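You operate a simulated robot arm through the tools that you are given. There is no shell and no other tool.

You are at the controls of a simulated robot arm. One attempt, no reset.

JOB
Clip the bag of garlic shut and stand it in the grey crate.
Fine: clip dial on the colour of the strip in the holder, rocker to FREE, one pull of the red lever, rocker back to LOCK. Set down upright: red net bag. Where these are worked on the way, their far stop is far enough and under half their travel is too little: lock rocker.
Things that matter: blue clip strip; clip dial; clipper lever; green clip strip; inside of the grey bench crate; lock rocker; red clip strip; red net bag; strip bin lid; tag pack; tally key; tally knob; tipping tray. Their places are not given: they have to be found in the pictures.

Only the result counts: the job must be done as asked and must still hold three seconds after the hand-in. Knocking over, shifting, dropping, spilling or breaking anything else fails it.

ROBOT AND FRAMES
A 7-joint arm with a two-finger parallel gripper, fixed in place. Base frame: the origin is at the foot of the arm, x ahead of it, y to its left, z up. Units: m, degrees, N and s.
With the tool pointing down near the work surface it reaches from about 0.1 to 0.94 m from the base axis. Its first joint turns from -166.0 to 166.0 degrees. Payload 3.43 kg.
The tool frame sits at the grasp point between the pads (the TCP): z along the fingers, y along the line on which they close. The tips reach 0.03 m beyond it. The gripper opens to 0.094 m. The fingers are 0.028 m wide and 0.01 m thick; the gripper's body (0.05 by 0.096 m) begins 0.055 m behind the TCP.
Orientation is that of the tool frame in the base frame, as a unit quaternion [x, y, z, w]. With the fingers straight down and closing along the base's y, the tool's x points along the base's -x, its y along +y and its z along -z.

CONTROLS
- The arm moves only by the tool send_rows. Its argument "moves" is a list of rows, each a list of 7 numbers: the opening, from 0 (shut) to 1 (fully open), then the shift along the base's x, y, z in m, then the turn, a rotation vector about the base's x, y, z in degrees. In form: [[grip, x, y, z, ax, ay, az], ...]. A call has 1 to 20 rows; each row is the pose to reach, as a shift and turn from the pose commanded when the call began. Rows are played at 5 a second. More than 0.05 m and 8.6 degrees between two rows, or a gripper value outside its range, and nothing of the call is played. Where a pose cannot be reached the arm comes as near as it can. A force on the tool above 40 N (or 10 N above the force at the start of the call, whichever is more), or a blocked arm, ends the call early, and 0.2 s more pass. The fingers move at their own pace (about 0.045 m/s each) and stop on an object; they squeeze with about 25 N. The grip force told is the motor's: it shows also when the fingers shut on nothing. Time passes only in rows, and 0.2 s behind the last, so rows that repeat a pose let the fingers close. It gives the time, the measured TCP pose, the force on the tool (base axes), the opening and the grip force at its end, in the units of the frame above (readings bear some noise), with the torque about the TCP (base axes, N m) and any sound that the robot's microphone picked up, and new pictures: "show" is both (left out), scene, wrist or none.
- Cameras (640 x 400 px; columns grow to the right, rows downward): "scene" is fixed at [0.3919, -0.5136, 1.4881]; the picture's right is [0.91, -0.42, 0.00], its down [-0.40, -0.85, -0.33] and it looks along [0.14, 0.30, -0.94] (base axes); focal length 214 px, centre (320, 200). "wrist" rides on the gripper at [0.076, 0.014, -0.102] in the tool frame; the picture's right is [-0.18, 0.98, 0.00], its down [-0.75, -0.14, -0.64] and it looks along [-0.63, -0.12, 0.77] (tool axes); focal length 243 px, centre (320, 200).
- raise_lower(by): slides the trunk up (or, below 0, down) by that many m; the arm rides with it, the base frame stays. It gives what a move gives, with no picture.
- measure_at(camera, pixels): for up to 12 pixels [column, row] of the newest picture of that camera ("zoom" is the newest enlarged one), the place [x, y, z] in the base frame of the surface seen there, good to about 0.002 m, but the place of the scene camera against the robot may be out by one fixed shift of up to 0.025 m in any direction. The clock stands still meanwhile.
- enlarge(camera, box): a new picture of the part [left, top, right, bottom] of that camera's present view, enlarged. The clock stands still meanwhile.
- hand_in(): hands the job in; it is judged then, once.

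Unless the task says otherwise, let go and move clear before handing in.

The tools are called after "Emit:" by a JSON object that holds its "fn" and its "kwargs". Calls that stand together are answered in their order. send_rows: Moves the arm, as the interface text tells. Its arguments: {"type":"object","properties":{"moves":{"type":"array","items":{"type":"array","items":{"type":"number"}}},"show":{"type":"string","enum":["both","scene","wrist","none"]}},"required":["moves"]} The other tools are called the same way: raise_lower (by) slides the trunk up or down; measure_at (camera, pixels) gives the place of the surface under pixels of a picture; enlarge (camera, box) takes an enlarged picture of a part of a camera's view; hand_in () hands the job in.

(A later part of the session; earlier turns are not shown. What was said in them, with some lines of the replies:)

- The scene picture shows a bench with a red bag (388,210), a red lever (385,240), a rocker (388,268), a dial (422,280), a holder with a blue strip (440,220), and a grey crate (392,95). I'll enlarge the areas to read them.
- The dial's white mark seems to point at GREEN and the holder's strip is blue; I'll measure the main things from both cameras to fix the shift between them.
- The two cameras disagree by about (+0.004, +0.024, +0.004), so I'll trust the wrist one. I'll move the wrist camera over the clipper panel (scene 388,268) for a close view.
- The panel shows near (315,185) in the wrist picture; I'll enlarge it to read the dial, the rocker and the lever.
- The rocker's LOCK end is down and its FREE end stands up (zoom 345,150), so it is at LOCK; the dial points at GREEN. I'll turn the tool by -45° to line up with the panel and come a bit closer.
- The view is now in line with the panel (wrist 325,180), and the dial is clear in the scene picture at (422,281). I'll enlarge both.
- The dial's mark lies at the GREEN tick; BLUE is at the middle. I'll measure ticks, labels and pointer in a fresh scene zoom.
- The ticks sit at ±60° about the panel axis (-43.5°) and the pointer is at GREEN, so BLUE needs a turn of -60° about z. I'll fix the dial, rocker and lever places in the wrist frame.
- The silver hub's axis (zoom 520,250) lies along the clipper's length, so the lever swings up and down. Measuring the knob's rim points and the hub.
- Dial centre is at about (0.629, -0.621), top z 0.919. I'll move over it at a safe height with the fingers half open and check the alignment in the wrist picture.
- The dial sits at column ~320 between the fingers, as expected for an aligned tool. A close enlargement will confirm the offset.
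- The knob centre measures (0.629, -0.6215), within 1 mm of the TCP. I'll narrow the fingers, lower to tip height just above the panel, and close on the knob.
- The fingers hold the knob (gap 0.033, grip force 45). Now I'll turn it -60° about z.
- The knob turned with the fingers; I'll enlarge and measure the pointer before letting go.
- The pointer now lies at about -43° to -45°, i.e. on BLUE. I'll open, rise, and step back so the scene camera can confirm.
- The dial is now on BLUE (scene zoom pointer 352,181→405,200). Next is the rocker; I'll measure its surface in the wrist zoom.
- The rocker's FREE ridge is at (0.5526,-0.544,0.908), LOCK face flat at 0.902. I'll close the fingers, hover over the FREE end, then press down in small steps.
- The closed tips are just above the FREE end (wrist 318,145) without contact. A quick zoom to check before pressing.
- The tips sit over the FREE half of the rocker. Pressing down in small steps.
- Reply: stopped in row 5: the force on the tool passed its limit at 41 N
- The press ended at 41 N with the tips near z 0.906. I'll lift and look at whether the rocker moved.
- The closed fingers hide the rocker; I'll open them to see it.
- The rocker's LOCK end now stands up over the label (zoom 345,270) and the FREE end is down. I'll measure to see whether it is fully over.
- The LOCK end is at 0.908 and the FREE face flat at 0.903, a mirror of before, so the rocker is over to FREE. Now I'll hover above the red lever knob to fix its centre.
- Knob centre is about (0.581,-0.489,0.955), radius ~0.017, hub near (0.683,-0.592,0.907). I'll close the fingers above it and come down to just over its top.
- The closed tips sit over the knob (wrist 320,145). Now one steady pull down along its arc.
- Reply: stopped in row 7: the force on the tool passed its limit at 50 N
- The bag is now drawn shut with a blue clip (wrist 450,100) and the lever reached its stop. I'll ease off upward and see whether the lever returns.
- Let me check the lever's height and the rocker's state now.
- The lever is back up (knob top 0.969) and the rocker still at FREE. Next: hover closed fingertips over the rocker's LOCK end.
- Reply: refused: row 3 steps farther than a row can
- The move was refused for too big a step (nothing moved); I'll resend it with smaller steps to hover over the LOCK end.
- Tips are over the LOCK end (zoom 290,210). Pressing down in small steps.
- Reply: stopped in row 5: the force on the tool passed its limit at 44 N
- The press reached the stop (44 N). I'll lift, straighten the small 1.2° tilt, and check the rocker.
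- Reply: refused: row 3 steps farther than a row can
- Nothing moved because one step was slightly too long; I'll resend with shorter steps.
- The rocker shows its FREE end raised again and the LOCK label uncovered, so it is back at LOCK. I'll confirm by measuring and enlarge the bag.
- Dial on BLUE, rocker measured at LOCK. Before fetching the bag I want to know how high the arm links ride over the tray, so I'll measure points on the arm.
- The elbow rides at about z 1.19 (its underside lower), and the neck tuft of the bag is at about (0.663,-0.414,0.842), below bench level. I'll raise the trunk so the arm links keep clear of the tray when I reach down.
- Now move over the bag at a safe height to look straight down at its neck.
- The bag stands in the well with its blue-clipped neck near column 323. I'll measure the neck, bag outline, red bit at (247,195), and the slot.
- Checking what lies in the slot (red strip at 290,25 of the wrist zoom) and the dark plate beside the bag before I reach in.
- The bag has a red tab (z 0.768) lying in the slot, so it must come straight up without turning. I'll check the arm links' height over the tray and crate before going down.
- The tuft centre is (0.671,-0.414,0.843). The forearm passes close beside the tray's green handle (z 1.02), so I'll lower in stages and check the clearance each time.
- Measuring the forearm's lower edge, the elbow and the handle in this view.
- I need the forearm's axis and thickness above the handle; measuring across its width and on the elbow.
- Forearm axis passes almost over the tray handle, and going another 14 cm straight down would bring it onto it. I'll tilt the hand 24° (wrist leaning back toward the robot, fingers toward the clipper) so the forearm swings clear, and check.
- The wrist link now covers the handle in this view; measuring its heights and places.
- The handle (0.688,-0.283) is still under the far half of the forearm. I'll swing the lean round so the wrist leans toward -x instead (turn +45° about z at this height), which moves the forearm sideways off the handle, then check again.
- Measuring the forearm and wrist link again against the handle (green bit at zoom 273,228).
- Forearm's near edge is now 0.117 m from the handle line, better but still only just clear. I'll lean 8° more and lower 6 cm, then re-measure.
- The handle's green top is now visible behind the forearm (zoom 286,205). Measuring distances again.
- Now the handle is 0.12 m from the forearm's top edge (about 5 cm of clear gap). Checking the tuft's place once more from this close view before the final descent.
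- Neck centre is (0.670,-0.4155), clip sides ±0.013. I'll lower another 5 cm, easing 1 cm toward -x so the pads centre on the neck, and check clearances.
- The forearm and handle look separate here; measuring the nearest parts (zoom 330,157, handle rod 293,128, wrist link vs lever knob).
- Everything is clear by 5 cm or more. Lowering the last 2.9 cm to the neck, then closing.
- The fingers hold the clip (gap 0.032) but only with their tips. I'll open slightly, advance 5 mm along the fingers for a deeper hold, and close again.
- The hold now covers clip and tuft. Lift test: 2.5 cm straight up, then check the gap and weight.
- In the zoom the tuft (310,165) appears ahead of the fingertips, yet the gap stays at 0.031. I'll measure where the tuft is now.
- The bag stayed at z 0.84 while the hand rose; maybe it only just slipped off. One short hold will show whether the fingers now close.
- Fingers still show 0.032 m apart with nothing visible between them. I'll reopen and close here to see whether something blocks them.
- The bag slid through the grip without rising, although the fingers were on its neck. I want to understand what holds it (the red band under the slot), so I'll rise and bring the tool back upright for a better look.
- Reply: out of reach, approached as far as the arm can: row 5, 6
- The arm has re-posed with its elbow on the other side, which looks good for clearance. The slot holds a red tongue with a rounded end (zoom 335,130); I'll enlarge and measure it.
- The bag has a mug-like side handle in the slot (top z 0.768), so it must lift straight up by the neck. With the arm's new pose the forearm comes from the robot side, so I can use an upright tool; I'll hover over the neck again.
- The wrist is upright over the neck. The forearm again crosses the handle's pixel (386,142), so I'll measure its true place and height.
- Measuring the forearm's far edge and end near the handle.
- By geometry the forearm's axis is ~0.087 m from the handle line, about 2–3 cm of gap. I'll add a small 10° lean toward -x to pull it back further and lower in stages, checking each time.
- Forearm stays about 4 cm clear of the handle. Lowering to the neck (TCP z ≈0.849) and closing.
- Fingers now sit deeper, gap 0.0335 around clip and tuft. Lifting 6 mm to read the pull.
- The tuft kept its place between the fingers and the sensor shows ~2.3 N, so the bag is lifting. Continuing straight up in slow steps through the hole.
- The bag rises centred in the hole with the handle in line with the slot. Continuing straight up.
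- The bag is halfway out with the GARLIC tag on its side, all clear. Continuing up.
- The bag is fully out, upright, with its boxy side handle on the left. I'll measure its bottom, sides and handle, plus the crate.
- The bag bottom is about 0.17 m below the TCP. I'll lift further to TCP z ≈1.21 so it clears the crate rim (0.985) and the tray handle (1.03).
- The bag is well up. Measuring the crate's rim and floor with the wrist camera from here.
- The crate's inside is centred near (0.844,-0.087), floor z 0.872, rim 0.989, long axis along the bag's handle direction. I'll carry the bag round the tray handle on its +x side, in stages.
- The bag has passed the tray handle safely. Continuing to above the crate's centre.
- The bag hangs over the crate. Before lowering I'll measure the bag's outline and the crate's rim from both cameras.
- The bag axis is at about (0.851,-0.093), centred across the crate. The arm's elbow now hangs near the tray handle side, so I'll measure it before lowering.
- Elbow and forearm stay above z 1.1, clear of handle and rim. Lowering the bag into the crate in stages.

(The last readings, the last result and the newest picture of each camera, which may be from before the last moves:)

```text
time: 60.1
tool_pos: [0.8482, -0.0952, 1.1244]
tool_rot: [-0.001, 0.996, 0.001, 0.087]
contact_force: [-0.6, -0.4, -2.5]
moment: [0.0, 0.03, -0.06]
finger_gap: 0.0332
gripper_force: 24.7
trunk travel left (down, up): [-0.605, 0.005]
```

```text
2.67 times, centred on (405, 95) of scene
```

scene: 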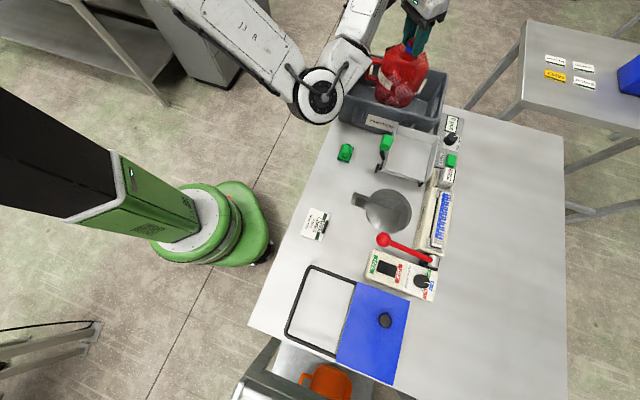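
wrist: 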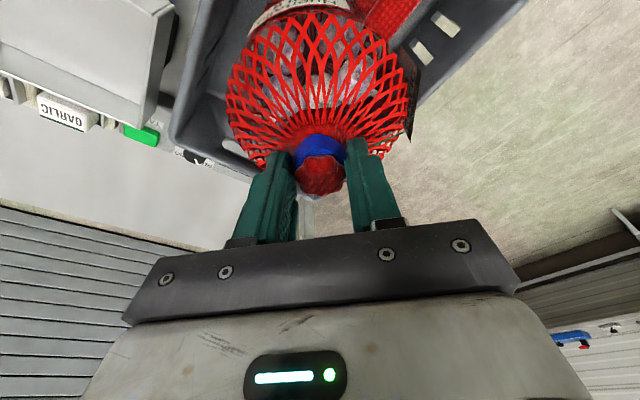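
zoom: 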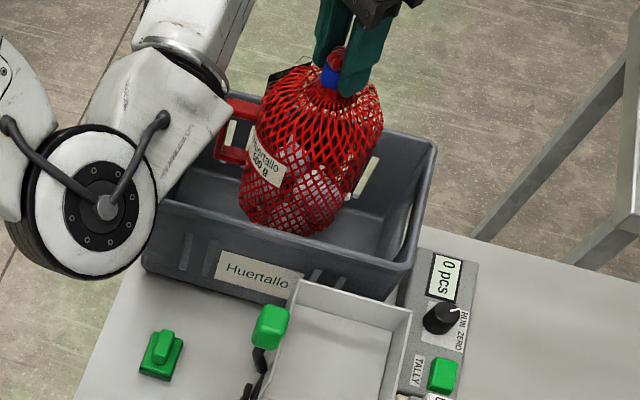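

The bag is going into the crate cleanly, upright, with its handle toward the left end. Lowering further to near the floor.

Emit:
{"fn": "send_rows", "kwargs": {"moves": [[0, 0, 0, -0.015, 0, 0, 0], [0, 0, 0, -0.03, 0, 0, 0], [0, 0, 0, -0.045, 0, 0, 0], [0, 0, 0, -0.058, 0, 0, 0], [0, 0, 0, -0.066, 0, 0, 0]]}}

Emit:
{"fn": "enlarge", "kwargs": {"camera": "scene", "box": [310, 20, 480, 180]}}

```text
time: 61.3
tool_pos: [0.85, -0.0956, 1.0677]
tool_rot: [-0.001, 0.995, 0.0, 0.096]
contact_force: [-4.0, 3.7, 17.5]
moment: [0.26, 0.31, 0.05]
finger_gap: 0.0333
gripper_force: 24.6
trunk travel left (down, up): [-0.605, 0.005]
stopped in row 5: the force on the tool passed its limit at 48 N (the readings are from after the stop); the commanded pose is now the measured one
```

scene: 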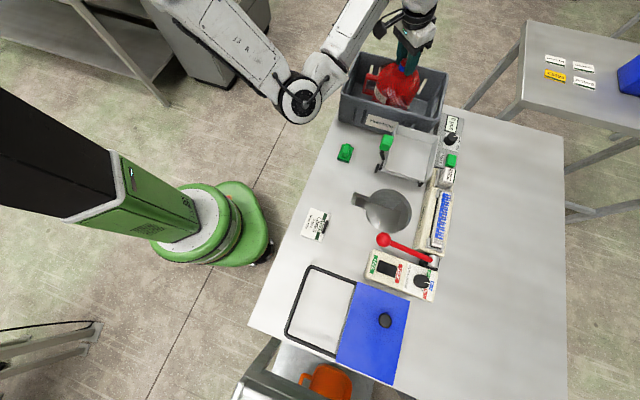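
wrist: 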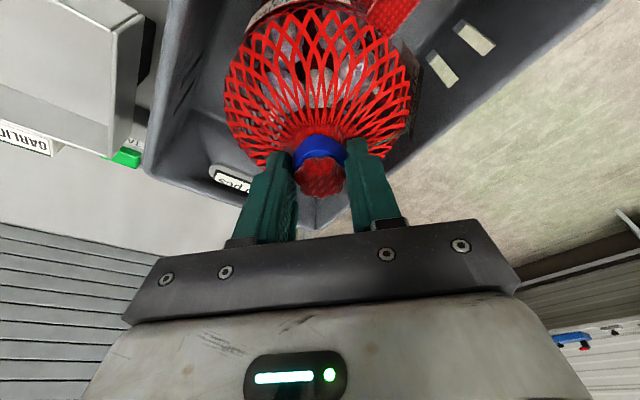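

```text
2.50 times, centred on (395, 100) of scene
```

zoom: 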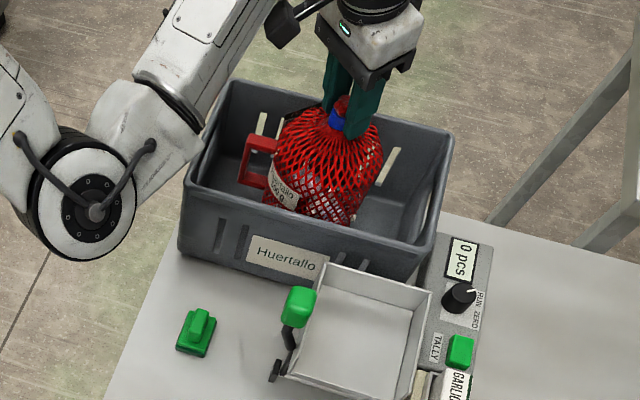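

The bag has touched the crate floor (force rose at TCP z ≈1.07, consistent with its height on the shelf). I'll ease up a few mm to unload the pressure before letting go.

Emit:
{"fn": "send_rows", "kwargs": {"moves": [[0, 0, 0, 0.0015, 0, 0, 0], [0, 0, 0, 0.003, 0, 0.5, 0], [0, 0, 0, 0.003, 0, 1, 0]]}}

Emit:
{"fn": "enlarge", "kwargs": {"camera": "scene", "box": [350, 30, 460, 140]}}

```text
time: 62.1
tool_pos: [0.8504, -0.0969, 1.0682]
tool_rot: [0.001, 0.996, -0.001, 0.086]
contact_force: [0.7, 1.1, 4.6]
moment: [0.24, -0.54, -0.01]
finger_gap: 0.0328
gripper_force: 24.9
trunk travel left (down, up): [-0.605, 0.005]
```

scene: 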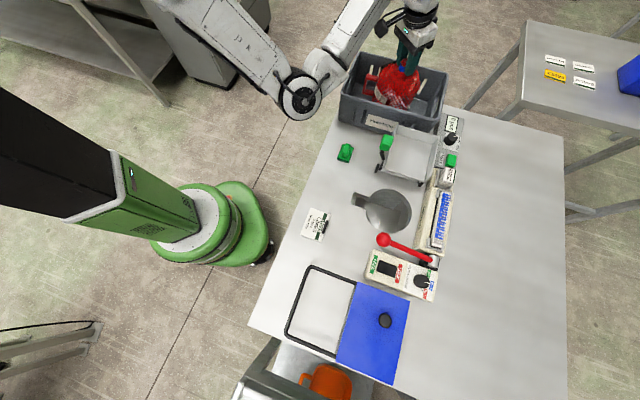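
wrist: 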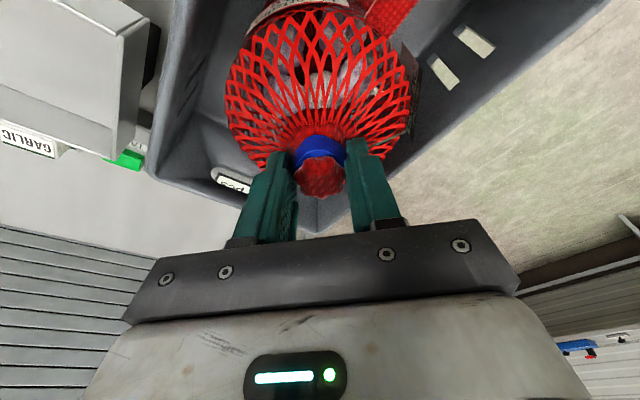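

```text
3.64 times, centred on (405, 85) of scene
```

zoom: 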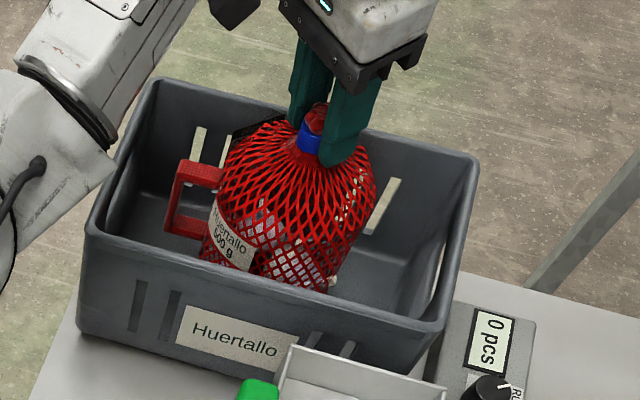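

The bag stands on the crate floor with its handle free of the walls. I'll unload the last bit and open the fingers gently.

Emit:
{"fn": "send_rows", "kwargs": {"moves": [[0, 0, 0, 0.001, 0, 0, 0], [0.37, 0, 0, 0.001, 0, 0, 0], [0.45, 0, 0, 0.001, 0, 0, 0], [0.6, 0, 0, 0.001, 0, 0, 0], [0.7, 0, 0, 0.001, 0, 0, 0]]}}

Emit:
{"fn": "enlarge", "kwargs": {"camera": "scene", "box": [350, 30, 460, 140]}}

```text
time: 63.3
tool_pos: [0.849, -0.097, 1.0687]
tool_rot: [-0.001, 0.996, -0.001, 0.086]
contact_force: [0.5, 0.3, -0.3]
moment: [0.01, 0.02, 0.02]
finger_gap: 0.0658
gripper_force: 0.0
trunk travel left (down, up): [-0.605, 0.005]
```

scene: 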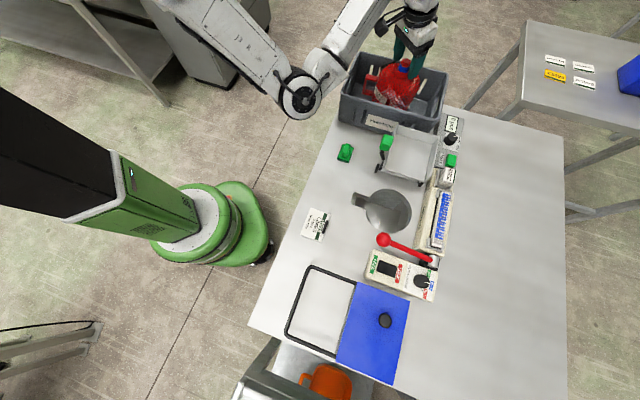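
wrist: 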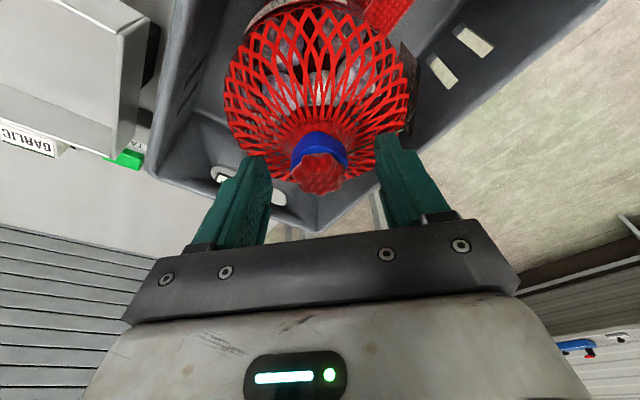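

```text
3.64 times, centred on (405, 85) of scene
```

zoom: 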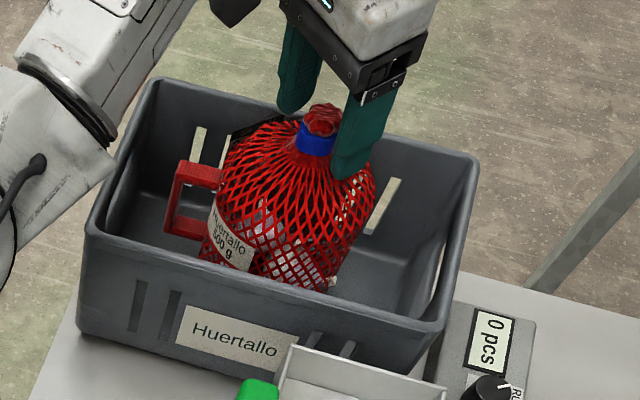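

Released: the bag stands upright in the crate with no force on the tool. Rising straight up, slowly at first.

Emit:
{"fn": "send_rows", "kwargs": {"moves": [[0.7, 0, 0, 0.01, 0, 0, 0], [0.7, 0, 0, 0.025, 0, 0, 0], [0.7, 0, 0, 0.045, 0, 0, 0], [0.7, 0, 0, 0.07, 0, 0, 0], [0.7, 0, 0, 0.1, 0, 0, 0], [0.7, 0, 0, 0.13, 0, 0, 0]]}}

Emit:
{"fn": "enlarge", "kwargs": {"camera": "scene", "box": [350, 30, 460, 140]}}

```text
time: 64.7
tool_pos: [0.85, -0.0961, 1.2006]
tool_rot: [-0.001, 0.996, -0.001, 0.085]
contact_force: [-0.7, 1.1, 0.7]
moment: [-0.02, 0.0, 0.02]
finger_gap: 0.0658
gripper_force: 0.0
trunk travel left (down, up): [-0.605, 0.005]
```

scene: 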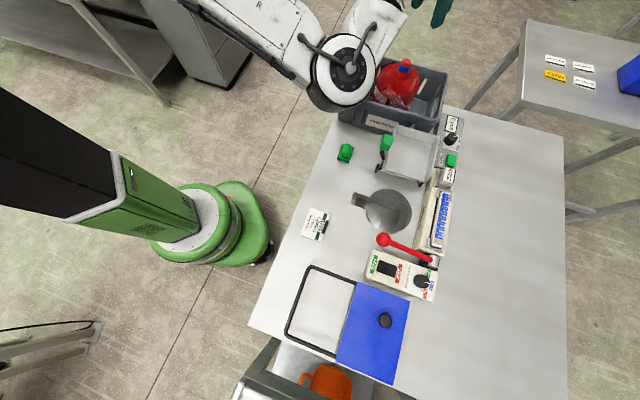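
wrist: 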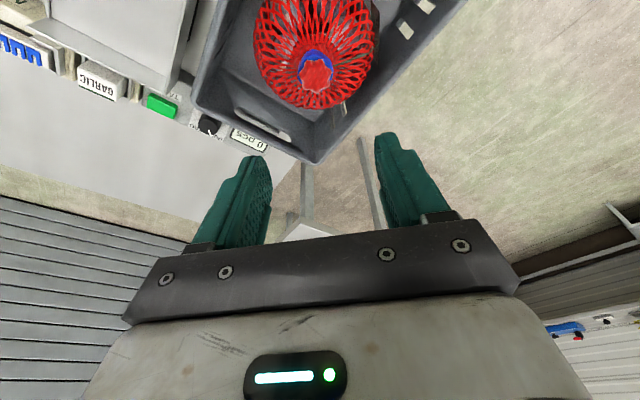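

```text
3.64 times, centred on (405, 85) of scene
```

zoom: 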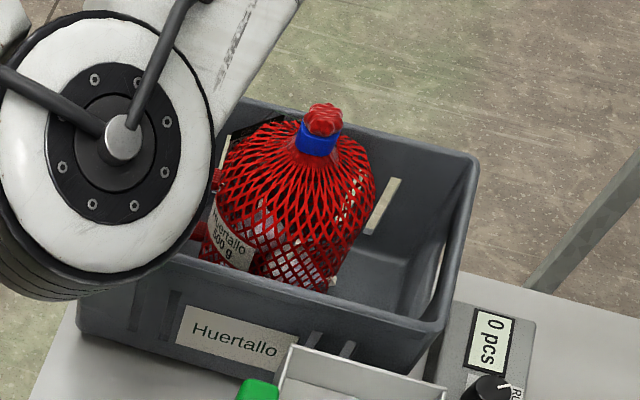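

The bag stands alone in the crate. A final check of panel, tray, lid and the rest against the start picture.

Emit:
{"fn": "enlarge", "kwargs": {"camera": "scene", "box": [350, 170, 470, 310]}}

Emit:
{"fn": "enlarge", "kwargs": {"camera": "scene", "box": [330, 100, 480, 220]}}

Emit:
{"fn": "measure_at", "kwargs": {"camera": "scene", "pixels": [[386, 142], [384, 239], [345, 152], [385, 320], [452, 160], [450, 138], [404, 62], [404, 70]]}}

```text
2.86 times, centred on (410, 240) of scene
```

zoom: 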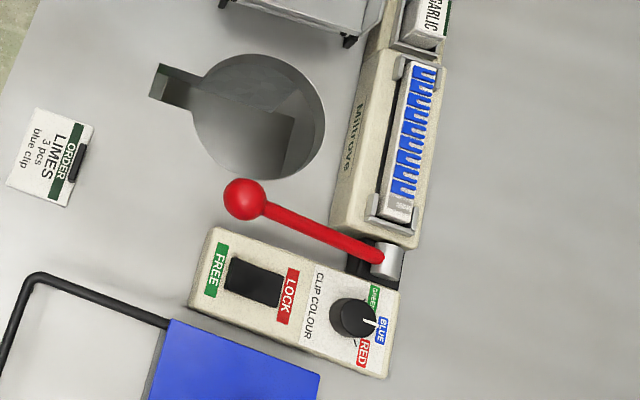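

```text
3.33 times, centred on (405, 160) of scene
```

zoom: 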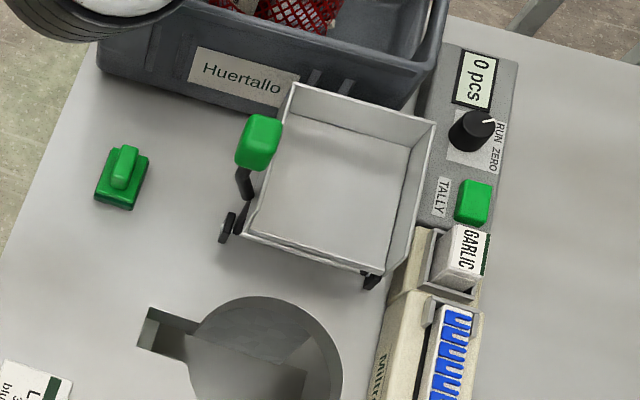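

```text
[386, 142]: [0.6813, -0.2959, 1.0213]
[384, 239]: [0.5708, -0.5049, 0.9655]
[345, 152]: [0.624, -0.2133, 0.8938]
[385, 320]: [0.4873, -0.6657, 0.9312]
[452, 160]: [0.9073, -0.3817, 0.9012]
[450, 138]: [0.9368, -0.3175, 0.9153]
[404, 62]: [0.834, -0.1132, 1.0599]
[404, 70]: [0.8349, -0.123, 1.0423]
```

Everything matches the start picture: handle, knobs, lid and tray are unmoved. The dial is on BLUE, the rocker at LOCK and the lever up, with one clip used. The bag stands upright in the crate (top z ≈1.06) and the hand is clear, so I'm handing in.

Emit:
{"fn": "hand_in", "kwargs": {}}

```text
The job is handed in.
```

The bag of garlic is clipped shut with a blue clip and standing upright in the grey crate, and the job is handed in. No verdict came back after the hand-in.

- **Clip dial:** turned from GREEN to BLUE, to match the strip in the holder.
- **Rocker and lever:** I pressed the rocker over to FREE, pulled the red lever down once to its stop, and pressed the rocker back to LOCK. The lever returned by itself, and the strip looks one clip shorter.
- **Bag:** my first grip on the neck slid off without lifting the bag. A second, deeper grip held. I lifted it straight up out of the well and carried it around the tray handle. It touched the crate floor a little hard, at about 48 N, before I eased off and let go.
- **Everything else:** in the last scene pictures the tray handle, lever knob, lid knob, green block and tally parts measured where they were at the start, to within about 4 mm.
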